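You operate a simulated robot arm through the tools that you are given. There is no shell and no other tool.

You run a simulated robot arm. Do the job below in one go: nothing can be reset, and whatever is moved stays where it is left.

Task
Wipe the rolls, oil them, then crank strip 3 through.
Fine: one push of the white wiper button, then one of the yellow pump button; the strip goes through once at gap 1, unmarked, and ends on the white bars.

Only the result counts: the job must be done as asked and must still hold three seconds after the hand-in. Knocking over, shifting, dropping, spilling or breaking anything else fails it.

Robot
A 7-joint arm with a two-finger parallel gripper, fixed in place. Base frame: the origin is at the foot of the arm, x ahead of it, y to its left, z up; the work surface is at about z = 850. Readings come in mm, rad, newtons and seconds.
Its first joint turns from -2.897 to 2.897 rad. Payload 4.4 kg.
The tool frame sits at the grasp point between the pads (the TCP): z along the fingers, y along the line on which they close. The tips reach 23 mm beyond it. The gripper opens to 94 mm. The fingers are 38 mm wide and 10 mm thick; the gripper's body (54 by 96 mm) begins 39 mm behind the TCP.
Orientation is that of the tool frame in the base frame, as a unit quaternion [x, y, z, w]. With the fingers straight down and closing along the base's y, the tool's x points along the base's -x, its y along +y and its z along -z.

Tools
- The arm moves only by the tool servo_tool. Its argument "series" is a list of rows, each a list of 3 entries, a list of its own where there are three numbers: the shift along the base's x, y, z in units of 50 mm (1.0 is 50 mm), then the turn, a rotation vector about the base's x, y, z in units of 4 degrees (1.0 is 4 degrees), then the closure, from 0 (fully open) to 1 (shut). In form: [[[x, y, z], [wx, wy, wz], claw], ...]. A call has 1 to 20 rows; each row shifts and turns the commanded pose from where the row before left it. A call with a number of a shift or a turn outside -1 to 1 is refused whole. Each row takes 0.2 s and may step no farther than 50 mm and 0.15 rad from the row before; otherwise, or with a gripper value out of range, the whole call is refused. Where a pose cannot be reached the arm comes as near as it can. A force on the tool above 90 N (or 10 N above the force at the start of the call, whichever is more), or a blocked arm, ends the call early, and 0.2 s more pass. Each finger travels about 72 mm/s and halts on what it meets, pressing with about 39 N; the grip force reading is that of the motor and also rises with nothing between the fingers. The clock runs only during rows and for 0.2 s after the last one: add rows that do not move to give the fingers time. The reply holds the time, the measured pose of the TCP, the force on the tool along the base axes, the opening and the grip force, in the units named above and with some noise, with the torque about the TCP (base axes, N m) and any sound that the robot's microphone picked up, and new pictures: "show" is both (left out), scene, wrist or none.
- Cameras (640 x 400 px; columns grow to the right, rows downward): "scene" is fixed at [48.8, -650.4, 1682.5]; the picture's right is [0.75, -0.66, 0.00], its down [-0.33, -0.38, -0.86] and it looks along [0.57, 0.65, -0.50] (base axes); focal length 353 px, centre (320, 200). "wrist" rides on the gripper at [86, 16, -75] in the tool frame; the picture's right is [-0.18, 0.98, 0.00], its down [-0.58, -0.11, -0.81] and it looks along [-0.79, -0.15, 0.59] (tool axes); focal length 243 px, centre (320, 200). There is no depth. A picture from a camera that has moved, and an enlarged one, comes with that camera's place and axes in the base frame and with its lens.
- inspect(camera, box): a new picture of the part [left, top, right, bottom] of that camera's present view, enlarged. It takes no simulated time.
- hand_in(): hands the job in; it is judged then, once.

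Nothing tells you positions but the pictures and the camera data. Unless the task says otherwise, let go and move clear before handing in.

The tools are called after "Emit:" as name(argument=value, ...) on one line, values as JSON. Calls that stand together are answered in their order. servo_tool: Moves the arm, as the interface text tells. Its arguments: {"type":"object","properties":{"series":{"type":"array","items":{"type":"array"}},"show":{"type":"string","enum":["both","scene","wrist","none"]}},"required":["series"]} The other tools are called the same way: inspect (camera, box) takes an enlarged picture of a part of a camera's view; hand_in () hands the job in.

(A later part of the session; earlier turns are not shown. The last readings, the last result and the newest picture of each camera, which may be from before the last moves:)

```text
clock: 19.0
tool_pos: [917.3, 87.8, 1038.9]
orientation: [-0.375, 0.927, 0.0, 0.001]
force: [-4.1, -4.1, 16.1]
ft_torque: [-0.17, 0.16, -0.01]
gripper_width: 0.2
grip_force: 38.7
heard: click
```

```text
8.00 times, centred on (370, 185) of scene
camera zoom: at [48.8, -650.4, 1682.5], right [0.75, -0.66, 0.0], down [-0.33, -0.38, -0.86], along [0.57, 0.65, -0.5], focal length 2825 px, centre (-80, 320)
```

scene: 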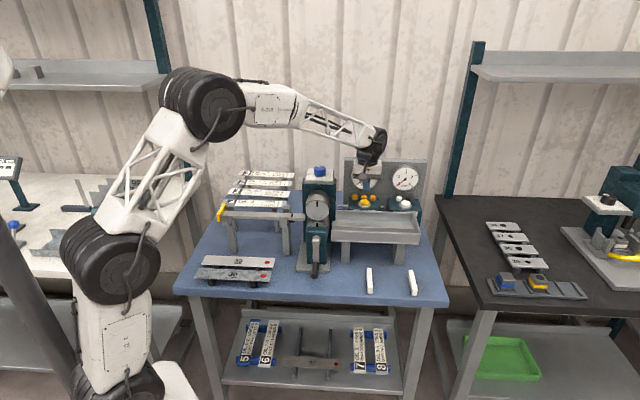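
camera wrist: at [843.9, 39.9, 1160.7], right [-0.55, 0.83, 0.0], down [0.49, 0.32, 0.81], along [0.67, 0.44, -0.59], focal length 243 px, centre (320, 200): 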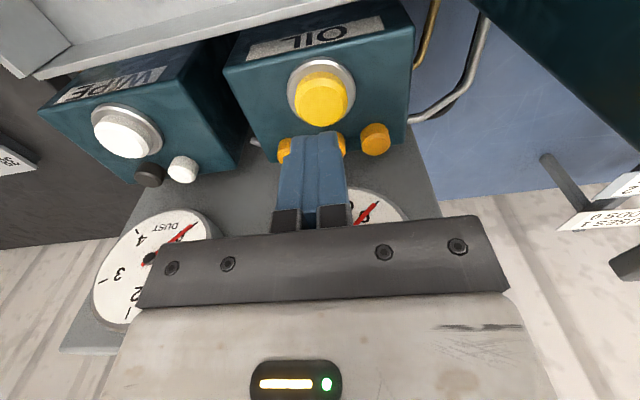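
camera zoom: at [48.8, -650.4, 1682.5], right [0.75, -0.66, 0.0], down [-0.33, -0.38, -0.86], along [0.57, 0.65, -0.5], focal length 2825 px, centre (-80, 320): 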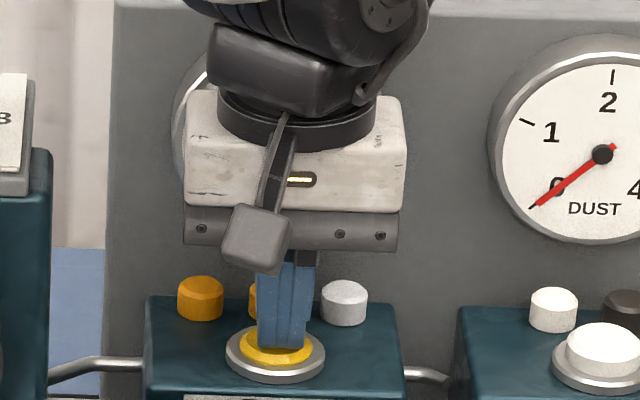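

The pump clicked and one pump stud changed colour. I'll lift straight up and away, then read the gauges.

Emit:
servo_tool(series=[[[0, 0, 0.2], [0, 0, 0], 1], [[0, 0, 0.6], [0, 0, 0], 1], [[0, 0, 0.8], [0, 0, 0], 1], [[0, 0, 0.9], [0, 0, 0], 1], [[0, 0, 0.9], [0, 0, 0], 1], [[-0.5, -0.5, 0.5], [0, 0, 0], 1], [[-0.5, -0.5, 0.3], [0, 0, 0], 1], [[0, 0, 0], [0, 0, 0], 1]], show="both")

Emit:
inspect(camera="scene", box=[340, 160, 430, 216])

Emit:
inspect(camera="wrist", box=[300, 0, 640, 220])

```text
clock: 20.8
tool_pos: [865.9, 42.4, 1247.2]
orientation: [-0.375, 0.927, 0.001, 0.001]
force: [0.3, -0.3, -0.1]
ft_torque: [0.01, 0.0, -0.01]
gripper_width: 0.0
grip_force: 38.3
camera wrist: at [793.2, -7.0, 1321.5], right [-0.55, 0.83, 0.0], down [0.49, 0.32, 0.81], along [0.67, 0.44, -0.59], focal length 243 px, centre (320, 200)
```

scene: 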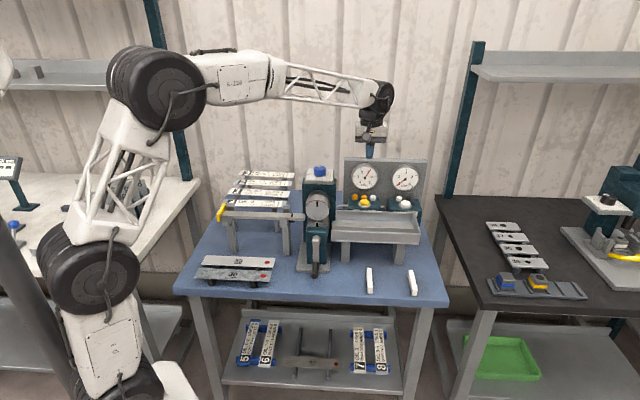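
wrist: 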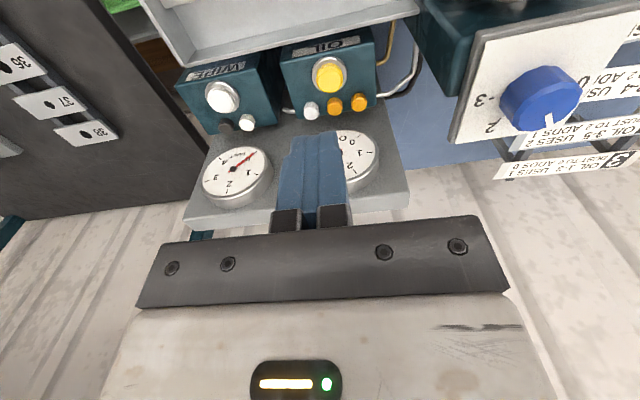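

```text
7.11 times, centred on (385, 188) of scene
camera zoom: at [48.8, -650.4, 1682.5], right [0.75, -0.66, 0.0], down [-0.33, -0.38, -0.86], along [0.57, 0.65, -0.5], focal length 2511 px, centre (-142, 285)
```

zoom: 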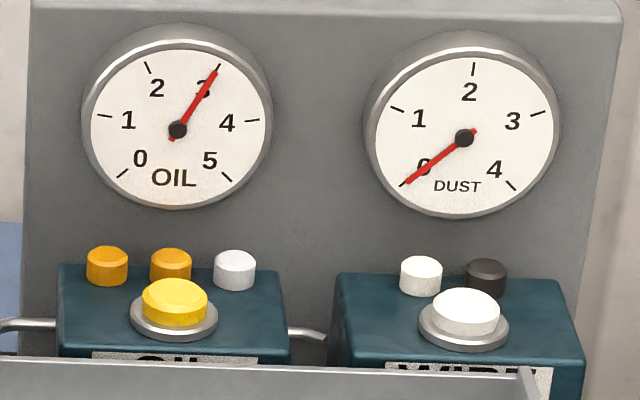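

```text
1.82 times, centred on (470, 110) of wrist
camera zoom: at [793.2, -7.0, 1321.5], right [-0.55, 0.83, 0.0], down [0.49, 0.32, 0.81], along [0.67, 0.44, -0.59], focal length 441 px, centre (47, 364)
```

zoom: 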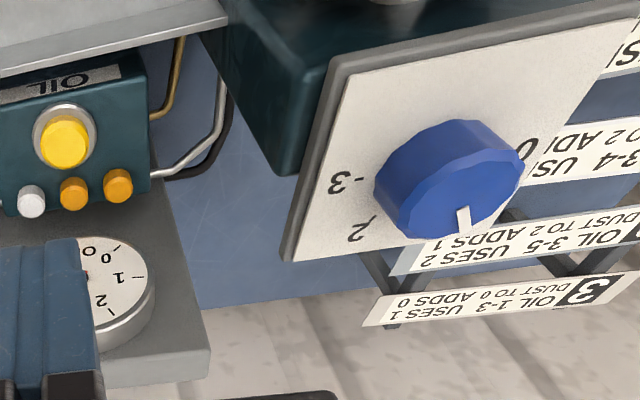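

Oil is now 3 and dust 0, which fits strip 3 exactly. Next is the gap dial on top of the mill. I'll move the camera above it to see the pointer against the numbers.

Emit:
servo_tool(series=[[[0, 0, 0.9], [0, 0, 0], 1], [[0, 0, 0.9], [0, 0, 0], 1], [[0, 0, 0.9], [0, 0, 0], 1], [[-0.8, 0.18, 0], [0, 0, 0], 1], [[-0.8, 0.18, 0], [0, 0, 0], 1], [[-0.8, 0.18, 0], [0, 0, 0], 1], [[-0.8, 0.18, 0], [0, 0, 0], 1], [[0, 0, 0], [0, 0, 0], 1]], show="wrist")

Emit:
inspect(camera="wrist", box=[240, 0, 400, 120])

Emit:
inspect(camera="scene", box=[300, 160, 340, 185])

```text
clock: 22.6
tool_pos: [707.8, 75.8, 1381.3]
orientation: [-0.374, 0.927, 0.0, 0.001]
force: [-0.6, 0.5, -0.2]
ft_torque: [-0.01, 0.0, 0.01]
gripper_width: 0.0
grip_force: 39.2
camera wrist: at [634.8, 26.7, 1457.1], right [-0.55, 0.83, 0.0], down [0.49, 0.32, 0.81], along [0.67, 0.44, -0.59], focal length 243 px, centre (320, 200)
```

wrist: 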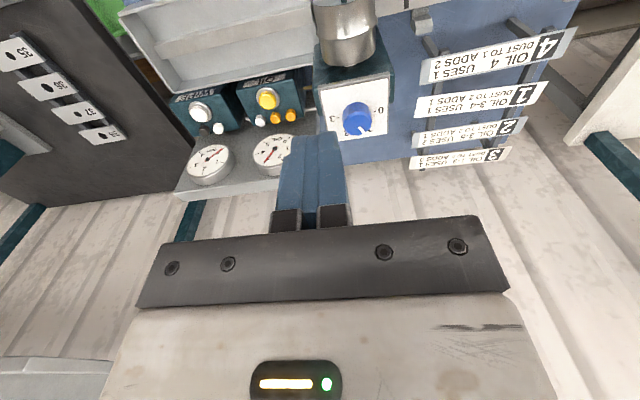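

```text
3.33 times, centred on (320, 60) of wrist
camera zoom: at [634.8, 26.7, 1457.1], right [-0.55, 0.83, 0.0], down [0.49, 0.32, 0.81], along [0.67, 0.44, -0.59], focal length 809 px, centre (320, 667)
```

zoom: 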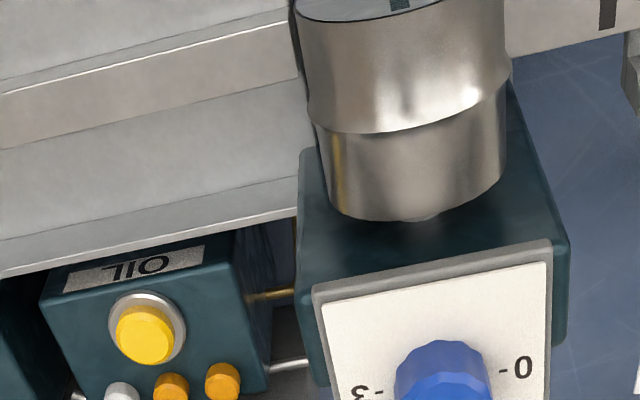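

```text
16.00 times, centred on (320, 172) of scene
camera zoom: at [48.8, -650.4, 1682.5], right [0.75, -0.66, 0.0], down [-0.33, -0.38, -0.86], along [0.57, 0.65, -0.5], focal length 5651 px, centre (320, 640)
```

zoom: 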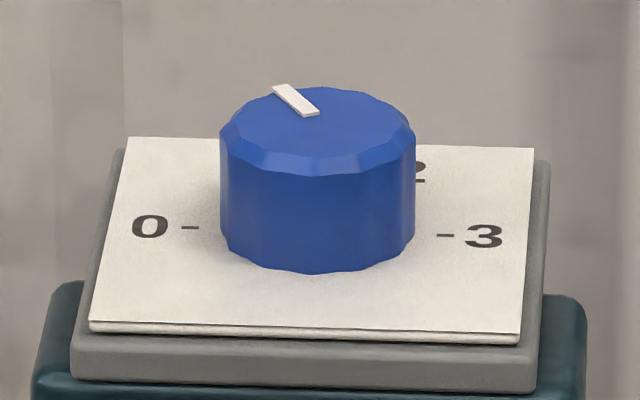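

Emit:
inspect(camera="wrist", box=[305, 70, 405, 145])

Emit:
inspect(camera="wrist", box=[390, 0, 590, 180])

```text
5.33 times, centred on (355, 108) of wrist
camera zoom: at [634.8, 26.7, 1457.1], right [-0.55, 0.83, 0.0], down [0.49, 0.32, 0.81], along [0.67, 0.44, -0.59], focal length 1294 px, centre (133, 693)
```

zoom: 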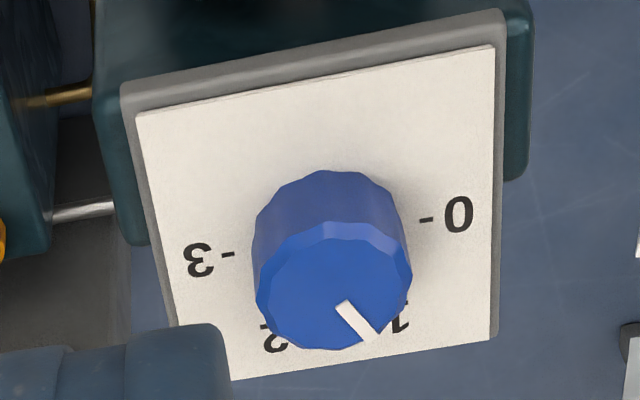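

```text
2.22 times, centred on (490, 90) of wrist
camera zoom: at [634.8, 26.7, 1457.1], right [-0.55, 0.83, 0.0], down [0.49, 0.32, 0.81], along [0.67, 0.44, -0.59], focal length 539 px, centre (-58, 444)
```

zoom: 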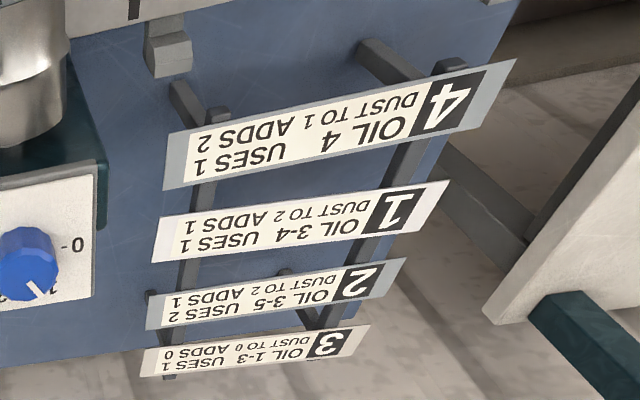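

The pointer looks near "1", but I need a better reading. I'll bring the camera closer above the dial.

Emit:
servo_tool(series=[[[0.6, 0.7, 0], [0, 0, 0], 1], [[0.6, 0.7, 0], [0, 0, 0], 1], [[0.6, 0.7, -0.2], [0, 0, 0], 1], [[0, 0, -0.7], [0, 0, 0], 1], [[0, 0, -0.7], [0, 0, 0], 1], [[0, 0, -0.7], [0, 0, 0], 1], [[0, 0, -0.4], [0, 0, 0], 1], [[0, 0, 0], [0, 0, 0], 1]], show="wrist")

Emit:
inspect(camera="wrist", box=[270, 20, 410, 140])

```text
clock: 24.4
tool_pos: [797.1, 178.7, 1248.2]
orientation: [-0.375, 0.927, 0.0, 0.0]
force: [-0.3, 0.0, -0.2]
ft_torque: [0.0, 0.02, -0.04]
gripper_width: 0.3
grip_force: 38.8
camera wrist: at [725.0, 130.4, 1322.2], right [-0.55, 0.83, 0.0], down [0.49, 0.32, 0.81], along [0.67, 0.44, -0.59], focal length 243 px, centre (320, 200)
```

wrist: 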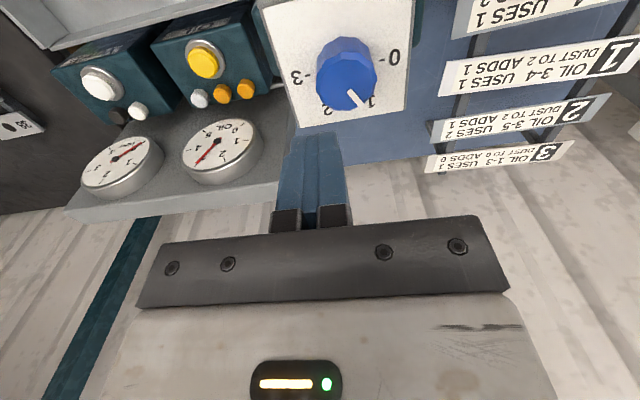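

```text
3.33 times, centred on (340, 80) of wrist
camera zoom: at [725.0, 130.4, 1322.2], right [-0.55, 0.83, 0.0], down [0.49, 0.32, 0.81], along [0.67, 0.44, -0.59], focal length 809 px, centre (253, 600)
```

zoom: 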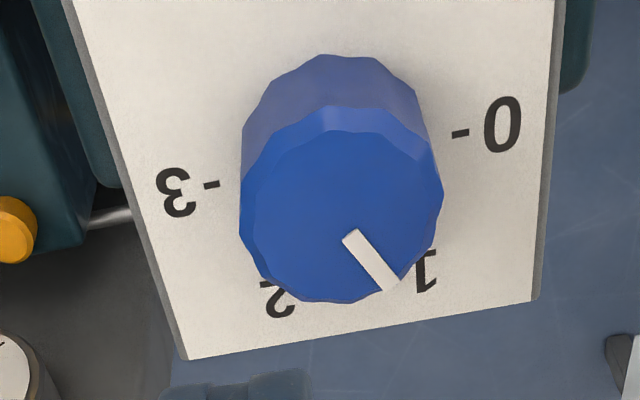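

The pointer reads 1 within about 1°, so the gap dial is already right and I won't touch it. Next I'll locate strip 3 on its rack.

Emit:
inspect(camera="wrist", box=[420, 80, 640, 220])

Emit:
inspect(camera="scene", box=[225, 165, 300, 212])

```text
2.86 times, centred on (530, 150) of wrist
camera zoom: at [725.0, 130.4, 1322.2], right [-0.55, 0.83, 0.0], down [0.49, 0.32, 0.81], along [0.67, 0.44, -0.59], focal length 693 px, centre (-280, 343)
```

zoom: 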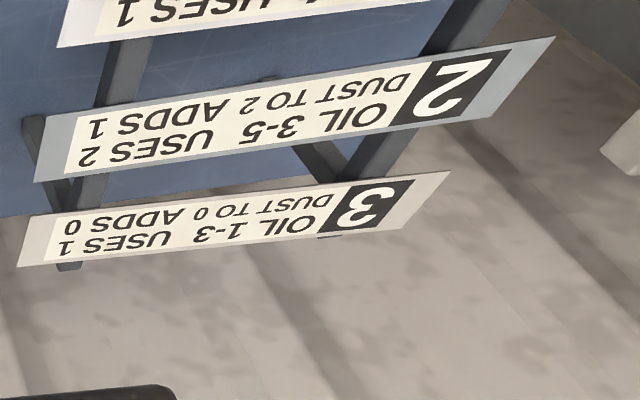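

```text
8.51 times, centred on (262, 188) of scene
camera zoom: at [48.8, -650.4, 1682.5], right [0.75, -0.66, 0.0], down [-0.33, -0.38, -0.86], along [0.57, 0.65, -0.5], focal length 3006 px, centre (809, 298)
```

zoom: 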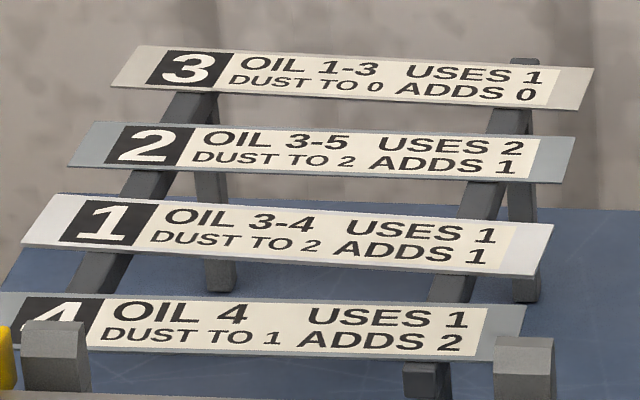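

Strip 3 is centred at about (810, 578, 993), running at about -50° azimuth, roughly 250 × 45 mm, with a gap of about 33 mm to strip 2. I'll turn the gripper so it closes across the strip and approach high for a closer look.

Emit:
servo_tool(series=[[[-0.1, 0.35, 0], [0, 0, -1], 0.3], [[-0.1, 0.35, 0], [0, 0, -1], 0.3], [[-0.1, 0.35, 0], [0, 0, -1], 0.3], [[-0.1, 0.35, 0], [0, 0, -1], 0.3], [[-0.1, 0.35, 0], [0, 0, -1], 0.3], [[-0.1, 0.35, 0], [0, 0, -1], 0.3], [[-0.1, 0.35, 0], [0, 0, -1], 0.3], [[-0.1, 0.35, 0], [0, 0, -1], 0.3], [[-0.1, 0.35, 0], [0, 0, -1], 0.3], [[-0.1, 0.35, 0], [0, 0, -1], 0.3], [[-0.1, 0.35, 0], [0, 0, -1], 0.3], [[-0.1, 0.35, 0], [0, 0, -1], 0.3], [[-0.1, 0.35, 0], [0, 0, -1], 0.3], [[-0.1, 0.35, 0], [0, 0, -1], 0.3], [[-0.1, 0.35, 0], [0, 0, -1], 0.3], [[-0.1, 0.35, -0.2], [0, 0, -1], 0.3], [[-0.1, 0.35, -0.2], [0, 0, -1], 0.3], [[-0.1, 0.35, -0.2], [0, 0, -1], 0.3], [[0, 0, 0], [0, 0, -1], 0.3], [[0, 0, 0], [0, 0, -1], 0.3]], show="none")

Emit:
servo_tool(series=[[[0, 0, 0], [0, 0, -1], 0.3], [[0, 0, 0], [0, 0, -1], 0.3], [[0, 0, 0], [0, 0, -1], 0.3], [[0, 0, 0], [0, 0, -0.5], 0.3], [[0, 0, 0], [0, 0, 0], 0.3]], show="both")

```text
clock: 28.6
tool_pos: [708.2, 495.3, 1217.6]
orientation: [0.31, 0.951, 0.0, 0.001]
force: [-0.1, -0.3, 0.1]
ft_torque: [-0.02, -0.01, 0.02]
gripper_width: 66.2
grip_force: 0.0
```

```text
clock: 29.8
tool_pos: [708.8, 494.9, 1217.5]
orientation: [0.423, 0.906, 0.0, 0.001]
force: [0.6, 0.5, -0.2]
ft_torque: [-0.01, 0.0, -0.01]
gripper_width: 65.6
grip_force: 0.0
camera wrist: at [665.9, 571.8, 1292.0], right [0.87, 0.49, 0.0], down [0.29, -0.51, 0.81], along [0.4, -0.7, -0.59], focal length 243 px, centre (320, 200)
```

scene: 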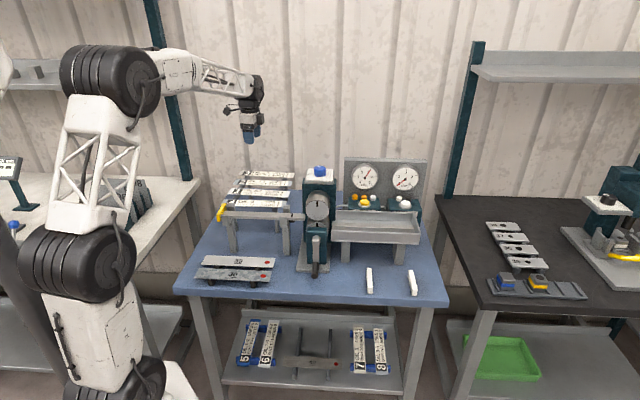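
wrist: 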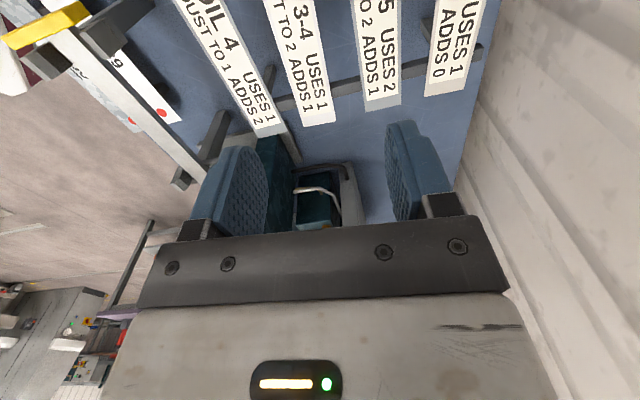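

The gripper now closes across the strip. I'll move above strip 3 at hover height and check alignment.

Emit:
servo_tool(series=[[[0.5, 0.75, 0], [0, 0, 0], 0.3], [[0.5, 0.75, 0], [0, 0, 0], 0.3], [[0.5, 0.75, -0.2], [0, 0, 0], 0.3], [[0, 0, -0.7], [0, 0, 0], 0.3], [[0, 0, -0.7], [0, 0, 0], 0.3], [[0, 0, -0.6], [0, 0, 0], 0.3], [[0, 0, -0.5], [0, 0, 0], 0.3], [[0, 0, 0], [0, 0, 0], 0.3]], show="both")

Emit:
inspect(camera="wrist", box=[160, 0, 480, 230])

Emit:
inspect(camera="scene", box=[215, 140, 315, 210])

```text
clock: 31.6
tool_pos: [780.3, 606.0, 1080.0]
orientation: [0.423, 0.906, 0.0, 0.001]
force: [0.5, 0.4, 0.2]
ft_torque: [0.02, -0.02, 0.02]
gripper_width: 65.8
grip_force: 0.1
camera wrist: at [738.5, 682.7, 1155.1], right [0.87, 0.49, 0.0], down [0.29, -0.51, 0.81], along [0.4, -0.7, -0.59], focal length 243 px, centre (320, 200)
```

scene: 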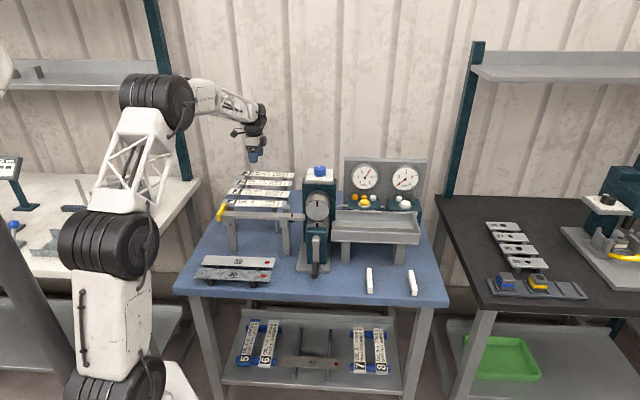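
wrist: 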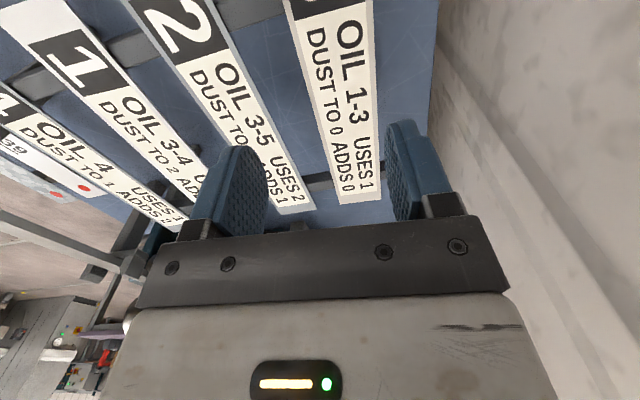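

```text
1.74 times, centred on (320, 115) of wrist
camera zoom: at [738.5, 682.7, 1155.1], right [0.87, 0.49, 0.0], down [0.29, -0.51, 0.81], along [0.4, -0.7, -0.59], focal length 422 px, centre (320, 348)
```

zoom: 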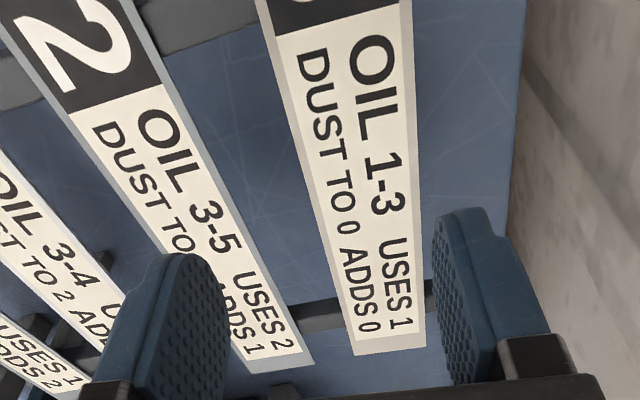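

```text
5.71 times, centred on (265, 175) of scene
camera zoom: at [48.8, -650.4, 1682.5], right [0.75, -0.66, 0.0], down [-0.33, -0.38, -0.86], along [0.57, 0.65, -0.5], focal length 2018 px, centre (634, 343)
```

zoom: 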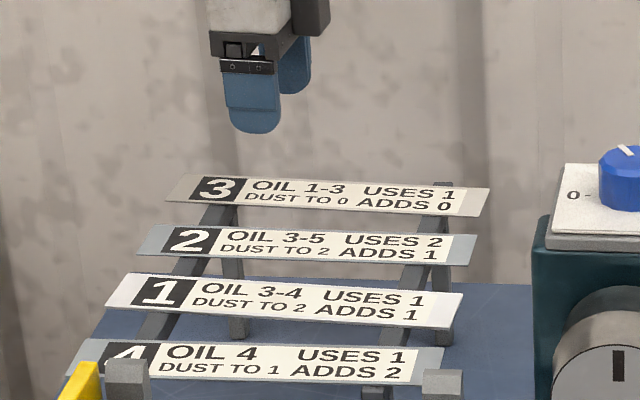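

Refined: strip 3 is 250 × 50 mm at z≈984, azimuth -48°, centred at about (821, 595). I'll correct the yaw by 2°, shift over the grasp point 40 mm left of centre, and check.

Emit:
servo_tool(series=[[[0.14, 0.18, 0], [0, 0, 0.5], 0.22], [[0.14, 0.18, -0.2], [0, 0, 0], 0.22], [[0, 0, -0.5], [0, 0, 0], 0.22], [[0, 0, 0], [0, 0, 0], 0.22]], show="both")

Emit:
inspect(camera="wrist", box=[160, 0, 480, 230])

Emit:
inspect(camera="scene", box=[225, 150, 305, 200])

```text
clock: 32.6
tool_pos: [796.0, 623.5, 1045.3]
orientation: [0.407, 0.913, 0.0, 0.001]
force: [-0.2, 0.3, -0.1]
ft_torque: [0.01, -0.01, 0.0]
gripper_width: 73.3
grip_force: 0.0
camera wrist: at [750.7, 698.5, 1120.4], right [0.85, 0.52, 0.0], down [0.31, -0.5, 0.81], along [0.42, -0.69, -0.59], focal length 243 px, centre (320, 200)
```

scene: 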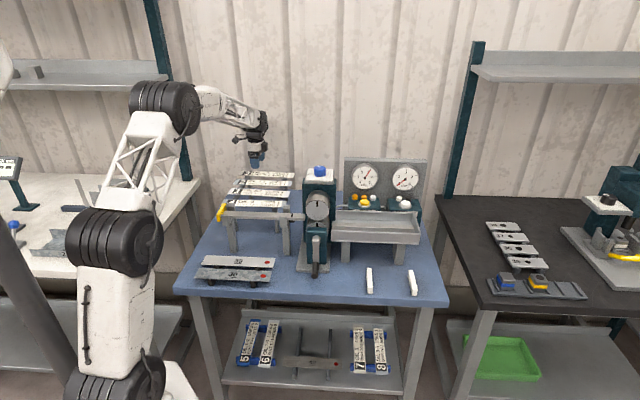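
wrist: 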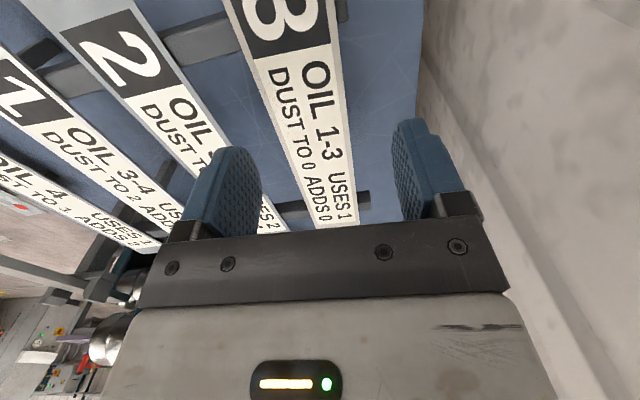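

```text
1.74 times, centred on (320, 115) of wrist
camera zoom: at [750.7, 698.5, 1120.4], right [0.85, 0.52, 0.0], down [0.31, -0.5, 0.81], along [0.42, -0.69, -0.59], focal length 422 px, centre (320, 348)
```

zoom: 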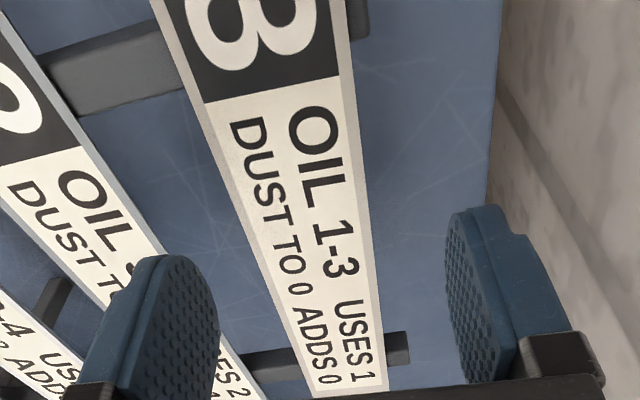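

```text
8.00 times, centred on (265, 175) of scene
camera zoom: at [48.8, -650.4, 1682.5], right [0.75, -0.66, 0.0], down [-0.33, -0.38, -0.86], along [0.57, 0.65, -0.5], focal length 2825 px, centre (760, 400)
```

zoom: 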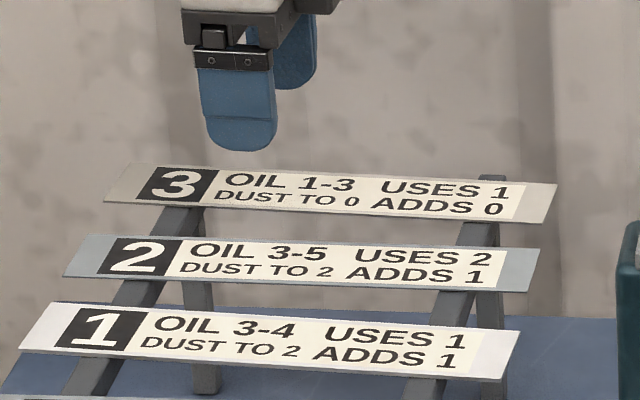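

The strip's centreline is about 8 mm nearer than the tool axis, and both rails are clear of the fingers. I'll shift 7.5 mm towards the robot and descend to the grasp height.

Emit:
servo_tool(series=[[[-0.11, -0.1, 0], [0, 0, 0], 0.22], [[0, 0, -0.3], [0, 0, 0], 0.22], [[0, 0, -0.3], [0, 0, 0], 0.22], [[0, 0, -0.2], [0, 0, 0], 0.22], [[0, 0, 0], [0, 0, 0], 0.22]], show="both")

Emit:
inspect(camera="wrist", box=[160, 0, 480, 230])

Emit:
inspect(camera="scene", box=[225, 150, 305, 200])

```text
clock: 33.8
tool_pos: [790.0, 619.3, 1005.9]
orientation: [0.407, 0.914, 0.0, 0.0]
force: [0.1, 0.1, -0.9]
ft_torque: [-0.01, -0.01, 0.0]
gripper_width: 73.2
grip_force: 0.0
camera wrist: at [745.2, 694.7, 1080.3], right [0.85, 0.52, 0.0], down [0.31, -0.5, 0.81], along [0.42, -0.69, -0.59], focal length 243 px, centre (320, 200)
```

scene: 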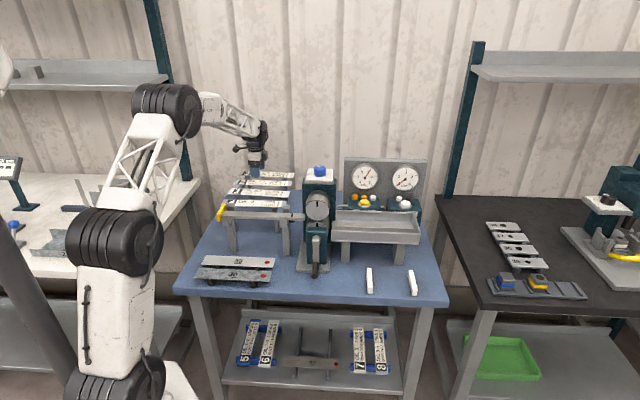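
wrist: 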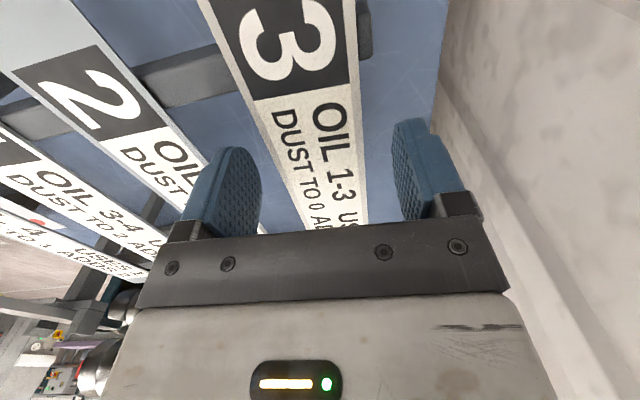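

```text
1.74 times, centred on (320, 115) of wrist
camera zoom: at [745.2, 694.7, 1080.3], right [0.85, 0.52, 0.0], down [0.31, -0.5, 0.81], along [0.42, -0.69, -0.59], focal length 422 px, centre (320, 348)
```

zoom: 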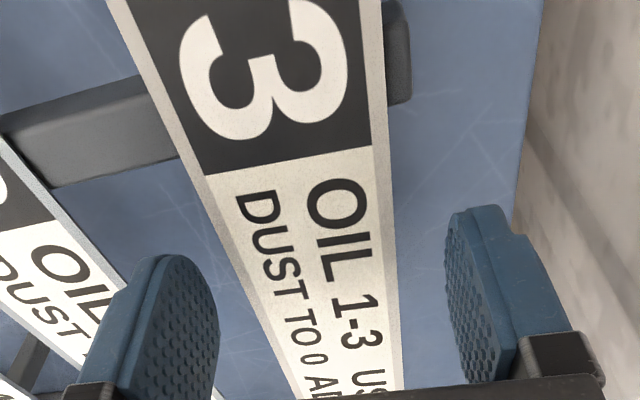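

```text
8.00 times, centred on (265, 175) of scene
camera zoom: at [48.8, -650.4, 1682.5], right [0.75, -0.66, 0.0], down [-0.33, -0.38, -0.86], along [0.57, 0.65, -0.5], focal length 2825 px, centre (760, 400)
```

zoom: 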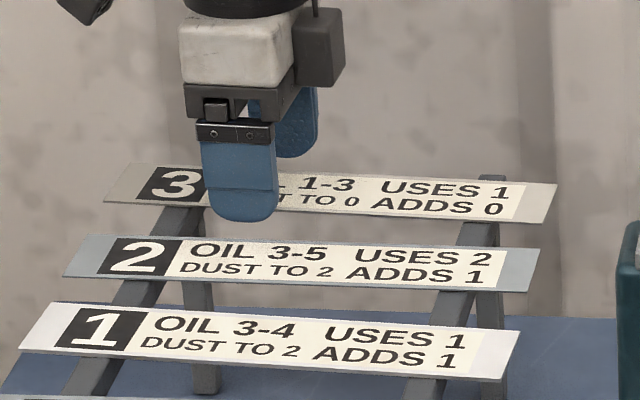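

The strip is well centred between the fingers. I'll lower 14 mm more and close the fingers on its edges.

Emit:
servo_tool(series=[[[0, 0, -0.14], [0, 0, 0], 0.22], [[0, 0, -0.14], [0, 0, 0], 0.22], [[0, 0, 0], [0, 0, 0], 0.3], [[0, 0, 0], [0, 0, 0], 0.4], [[0, 0, 0], [0, 0, 0], 0.5], [[0, 0, 0], [0, 0, 0], 0.6], [[0, 0, 0], [0, 0, 0], 0.6], [[0, 0, 0], [0, 0, 0], 0.6]], show="wrist")

Emit:
inspect(camera="scene", box=[225, 150, 305, 200])

Emit:
inspect(camera="wrist", box=[160, 0, 480, 230])

```text
clock: 35.6
tool_pos: [791.5, 620.6, 991.8]
orientation: [0.407, 0.913, -0.001, 0.001]
force: [-0.1, -0.1, 0.9]
ft_torque: [0.01, 0.0, -0.04]
gripper_width: 49.0
grip_force: 39.1
camera wrist: at [746.4, 695.2, 1067.2], right [0.85, 0.52, 0.0], down [0.31, -0.5, 0.81], along [0.42, -0.69, -0.59], focal length 243 px, centre (320, 200)
```

wrist: 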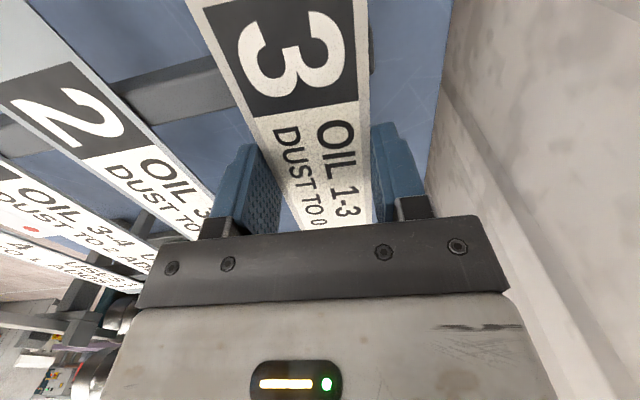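

```text
8.00 times, centred on (265, 175) of scene
camera zoom: at [48.8, -650.4, 1682.5], right [0.75, -0.66, 0.0], down [-0.33, -0.38, -0.86], along [0.57, 0.65, -0.5], focal length 2825 px, centre (760, 400)
```

zoom: 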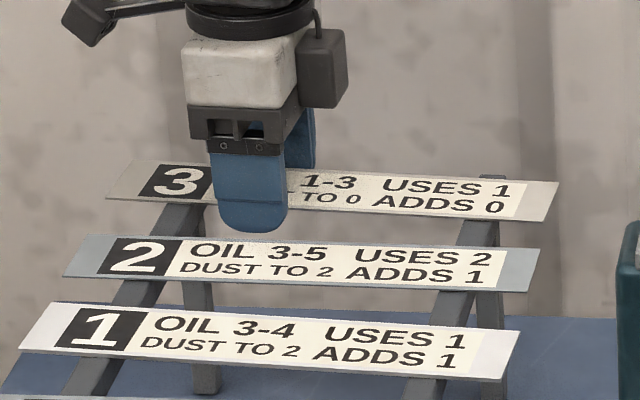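

```text
1.74 times, centred on (320, 115) of wrist
camera zoom: at [746.4, 695.2, 1067.2], right [0.85, 0.52, 0.0], down [0.31, -0.5, 0.81], along [0.42, -0.69, -0.59], focal length 422 px, centre (320, 348)
```

zoom: 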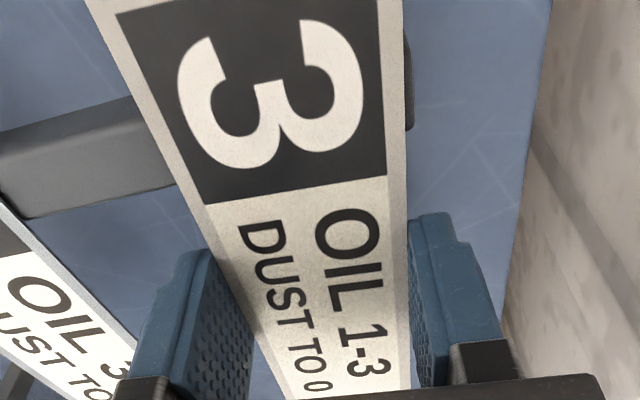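

The grip holds at 49 mm, which matches the strip's width. I'll lift it slowly straight up.

Emit:
servo_tool(series=[[[0, 0, 0.1], [0, 0, 0], 0.7], [[0, 0, 0.2], [0, 0, 0], 0.7], [[0, 0, 0.3], [0, 0, 0], 0.7], [[0, 0, 0.4], [0, 0, 0], 0.7], [[0, 0, 0.4], [0, 0, 0], 0.7], [[0, 0, 0.4], [0, 0, 0], 0.7], [[0, 0, 0], [0, 0, 0], 0.7]], show="both")

Emit:
inspect(camera="scene", box=[205, 130, 325, 260])

```text
clock: 37.2
tool_pos: [792.8, 619.7, 1083.8]
orientation: [0.407, 0.913, 0.0, 0.001]
force: [0.1, 0.5, -1.6]
ft_torque: [0.03, 0.01, 0.0]
gripper_width: 48.9
grip_force: 39.0
camera wrist: at [747.1, 695.4, 1158.1], right [0.85, 0.52, 0.0], down [0.31, -0.5, 0.81], along [0.42, -0.69, -0.59], focal length 243 px, centre (320, 200)
```

scene: 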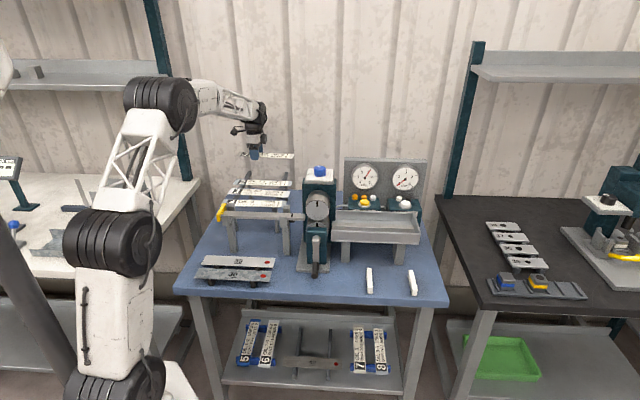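
wrist: 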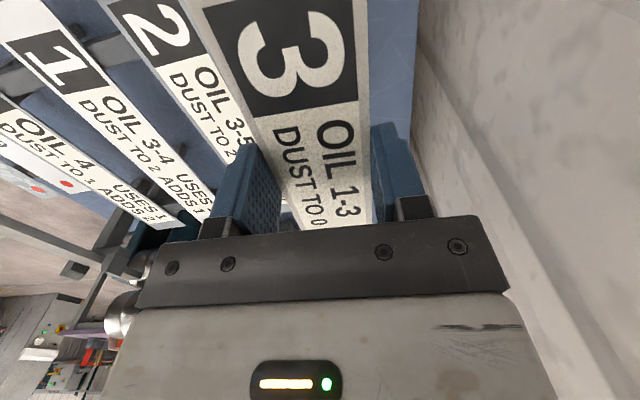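

```text
3.08 times, centred on (265, 195) of scene
camera zoom: at [48.8, -650.4, 1682.5], right [0.75, -0.66, 0.0], down [-0.33, -0.38, -0.86], along [0.57, 0.65, -0.5], focal length 1087 px, centre (489, 215)
```

zoom: 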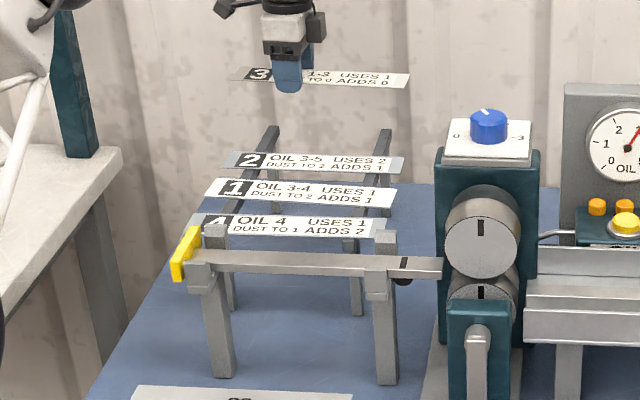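

Strip 3 is held level. I'll raise and retreat with it so the wrist camera can see the infeed, guide blocks and yellow stop from a second angle.

Emit:
servo_tool(series=[[[0, 0, 0.3], [0, 0, 0], 0.7], [[-0.1, -0.1, 0.5], [0, 0, 0], 0.7], [[-0.3, -0.3, 0.5], [0, 0, 0], 0.7], [[-0.3, -0.3, 0.5], [0, 0, 0], 0.7], [[-0.3, -0.35, 0.5], [0, 0, 0], 0.7], [[-0.3, -0.35, 0.5], [0, 0, 0], 0.7], [[-0.3, -0.35, 0.3], [0, 0, 0], 0.7], [[-0.2, -0.2, 0.2], [0, 0, 0], 0.7], [[0, 0, 0], [0, 0, 0], 0.7]], show="both")

Emit:
inspect(camera="wrist", box=[0, 0, 320, 230])

```text
clock: 39.2
tool_pos: [701.9, 522.3, 1248.4]
orientation: [0.407, 0.913, 0.0, 0.001]
force: [-0.4, -0.6, -1.3]
ft_torque: [0.0, 0.0, 0.0]
gripper_width: 49.1
grip_force: 39.0
camera wrist: at [656.2, 596.8, 1322.8], right [0.85, 0.52, 0.0], down [0.31, -0.5, 0.81], along [0.42, -0.69, -0.59], focal length 243 px, centre (320, 200)
```

scene: 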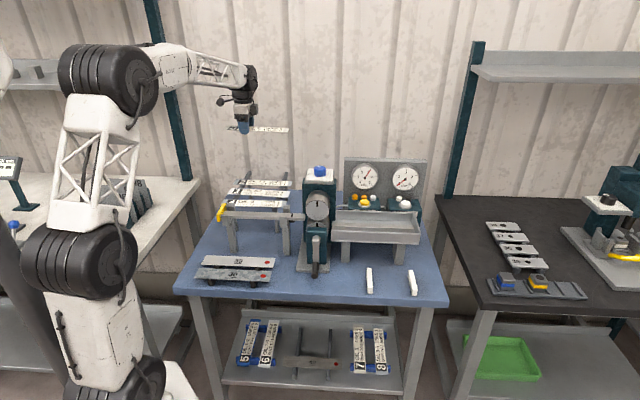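
wrist: 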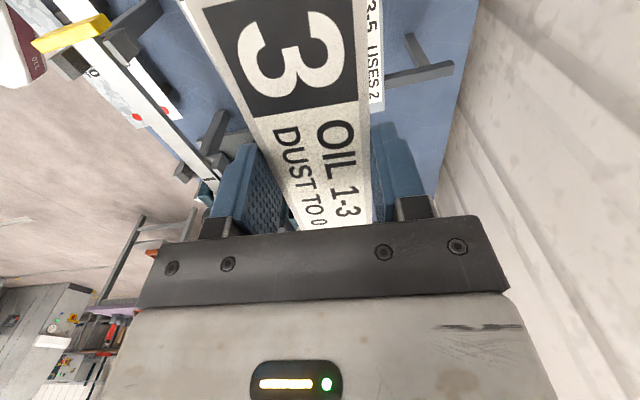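

```text
1.74 times, centred on (160, 115) of wrist
camera zoom: at [656.2, 596.8, 1322.8], right [0.85, 0.52, 0.0], down [0.31, -0.5, 0.81], along [0.42, -0.69, -0.59], focal length 422 px, centre (598, 348)
```

zoom: 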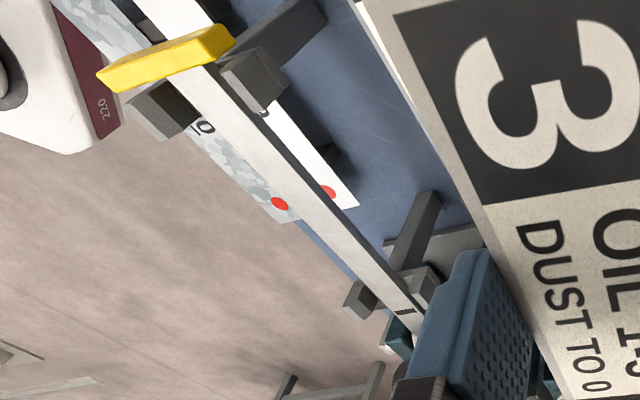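

I'll zoom tightly on the stop, the guides and the mark in both views to fix the infeed's position.

Emit:
inspect(camera="scene", box=[210, 195, 260, 235])

Emit:
inspect(camera="scene", box=[265, 195, 325, 235])

Emit:
inspect(camera="wrist", box=[20, 0, 150, 90])

Emit:
inspect(camera="wrist", box=[160, 100, 260, 220])

```text
10.00 times, centred on (235, 215) of scene
camera zoom: at [48.8, -650.4, 1682.5], right [0.75, -0.66, 0.0], down [-0.33, -0.38, -0.86], along [0.57, 0.65, -0.5], focal length 3532 px, centre (1170, 50)
```

zoom: 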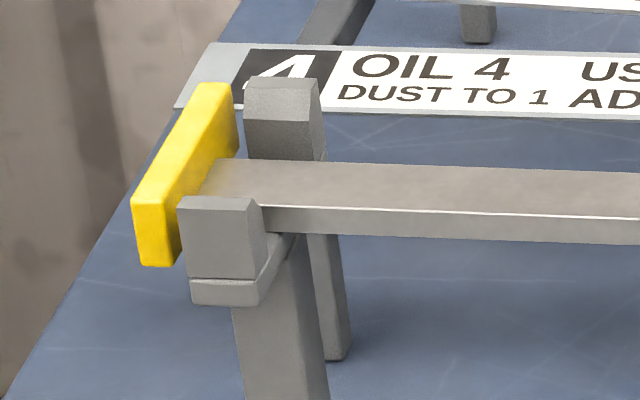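

```text
10.00 times, centred on (295, 215) of scene
camera zoom: at [48.8, -650.4, 1682.5], right [0.75, -0.66, 0.0], down [-0.33, -0.38, -0.86], along [0.57, 0.65, -0.5], focal length 3532 px, centre (570, 50)
```

zoom: 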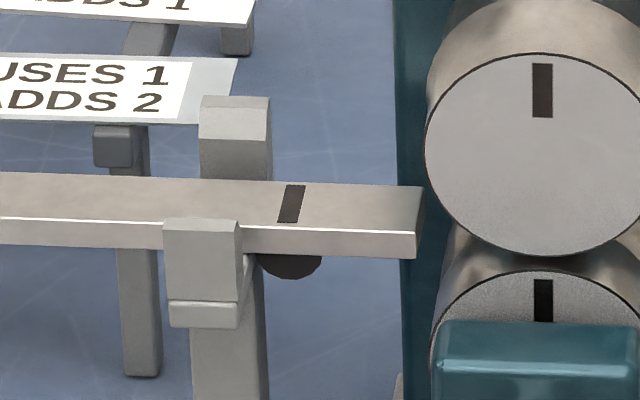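

```text
4.44 times, centred on (85, 45) of wrist
camera zoom: at [656.2, 596.8, 1322.8], right [0.85, 0.52, 0.0], down [0.31, -0.5, 0.81], along [0.42, -0.69, -0.59], focal length 1078 px, centre (1364, 889)
```

zoom: 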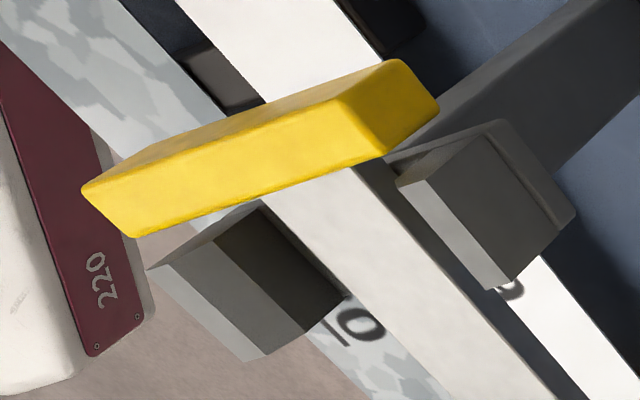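

```text
3.33 times, centred on (210, 160) of wrist
camera zoom: at [656.2, 596.8, 1322.8], right [0.85, 0.52, 0.0], down [0.31, -0.5, 0.81], along [0.42, -0.69, -0.59], focal length 809 px, centre (687, 333)
```

zoom: 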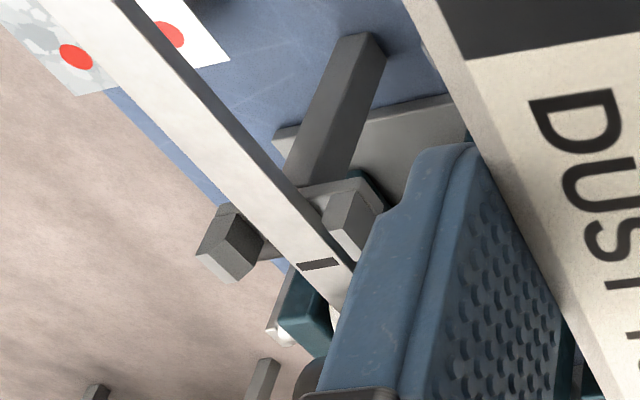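

The bar's top is at z≈1021, it runs at -45°, and its centreline is at n≈604. I'll match the yaw to -45° and view the infeed from closer, off to the side, for an accurate lateral fix.

Emit:
servo_tool(series=[[[-0.36, -0.29, -0.3], [0, 0, 0.15], 0.7], [[-0.36, -0.29, -0.5], [0, 0, 0.15], 0.7], [[-0.36, -0.29, -0.5], [0, 0, 0.15], 0.7], [[-0.36, -0.29, -0.6], [0, 0, 0.15], 0.7], [[-0.36, -0.29, -0.6], [0, 0, 0.15], 0.7], [[-0.36, -0.29, -0.5], [0, 0, 0], 0.7], [[0, 0, -0.25], [0, 0, 0], 0.7], [[0, 0, 0], [0, 0, 0], 0.7]], show="both")

Emit:
inspect(camera="wrist", box=[0, 0, 260, 220])

Emit:
inspect(camera="scene", box=[200, 150, 330, 250])

```text
clock: 41.0
tool_pos: [593.6, 434.5, 1085.6]
orientation: [0.384, 0.924, 0.0, 0.0]
force: [0.2, -0.3, -0.3]
ft_torque: [0.04, 0.07, 0.02]
gripper_width: 49.2
grip_force: 39.3
camera wrist: at [544.3, 507.9, 1160.6], right [0.83, 0.56, 0.0], down [0.33, -0.49, 0.81], along [0.46, -0.67, -0.59], focal length 243 px, centre (320, 200)
```

scene: 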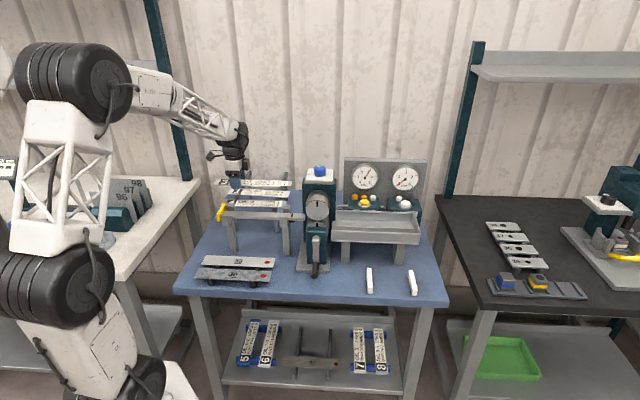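
wrist: 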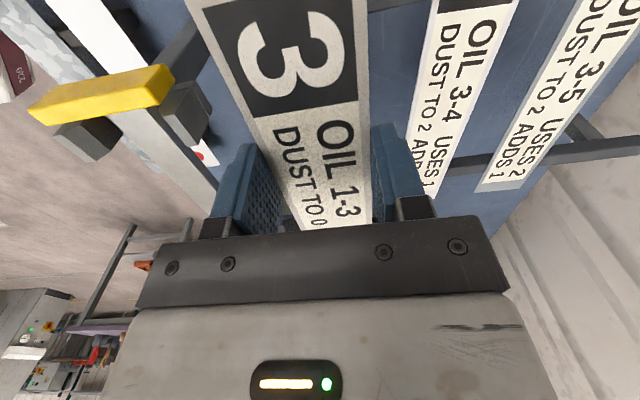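

```text
1.82 times, centred on (130, 110) of wrist
camera zoom: at [544.3, 507.9, 1160.6], right [0.83, 0.56, 0.0], down [0.33, -0.49, 0.81], along [0.46, -0.67, -0.59], focal length 441 px, centre (666, 364)
```

zoom: 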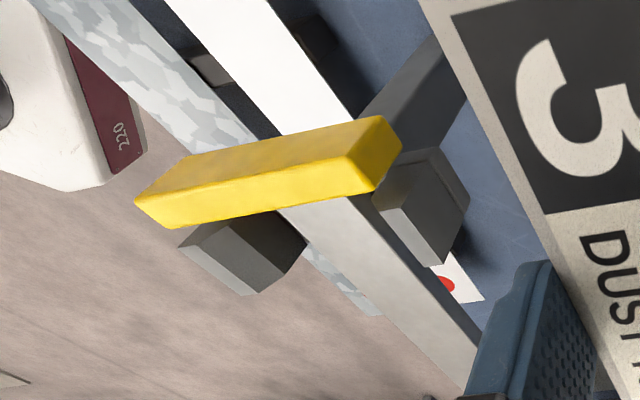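

```text
4.00 times, centred on (265, 200) of scene
camera zoom: at [48.8, -650.4, 1682.5], right [0.75, -0.66, 0.0], down [-0.33, -0.38, -0.86], along [0.57, 0.65, -0.5], focal length 1413 px, centre (540, 200)
```

zoom: 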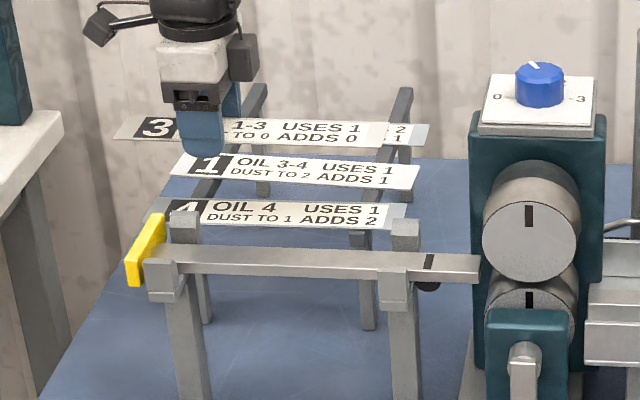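

Emit:
inspect(camera="wrist", box=[20, 50, 140, 170])

Emit:
inspect(camera="wrist", box=[120, 60, 240, 220])

```text
3.33 times, centred on (80, 110) of wrist
camera zoom: at [544.3, 507.9, 1160.6], right [0.83, 0.56, 0.0], down [0.33, -0.49, 0.81], along [0.46, -0.67, -0.59], focal length 809 px, centre (1120, 500)
```

zoom: 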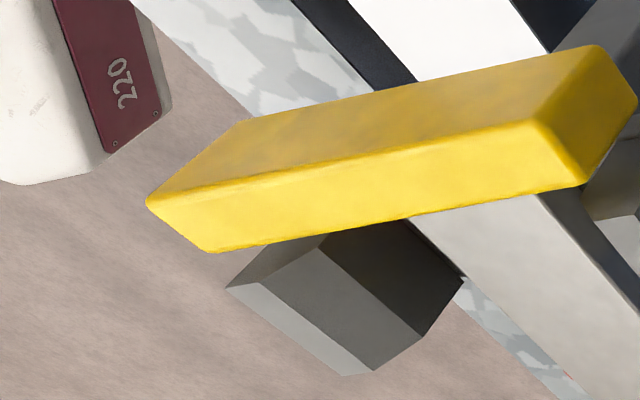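

```text
2.50 times, centred on (180, 140) of wrist
camera zoom: at [544.3, 507.9, 1160.6], right [0.83, 0.56, 0.0], down [0.33, -0.49, 0.81], along [0.46, -0.67, -0.59], focal length 606 px, centre (670, 350)
```

zoom: 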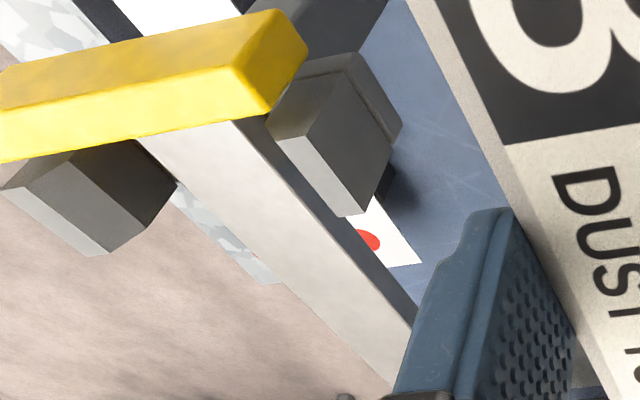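

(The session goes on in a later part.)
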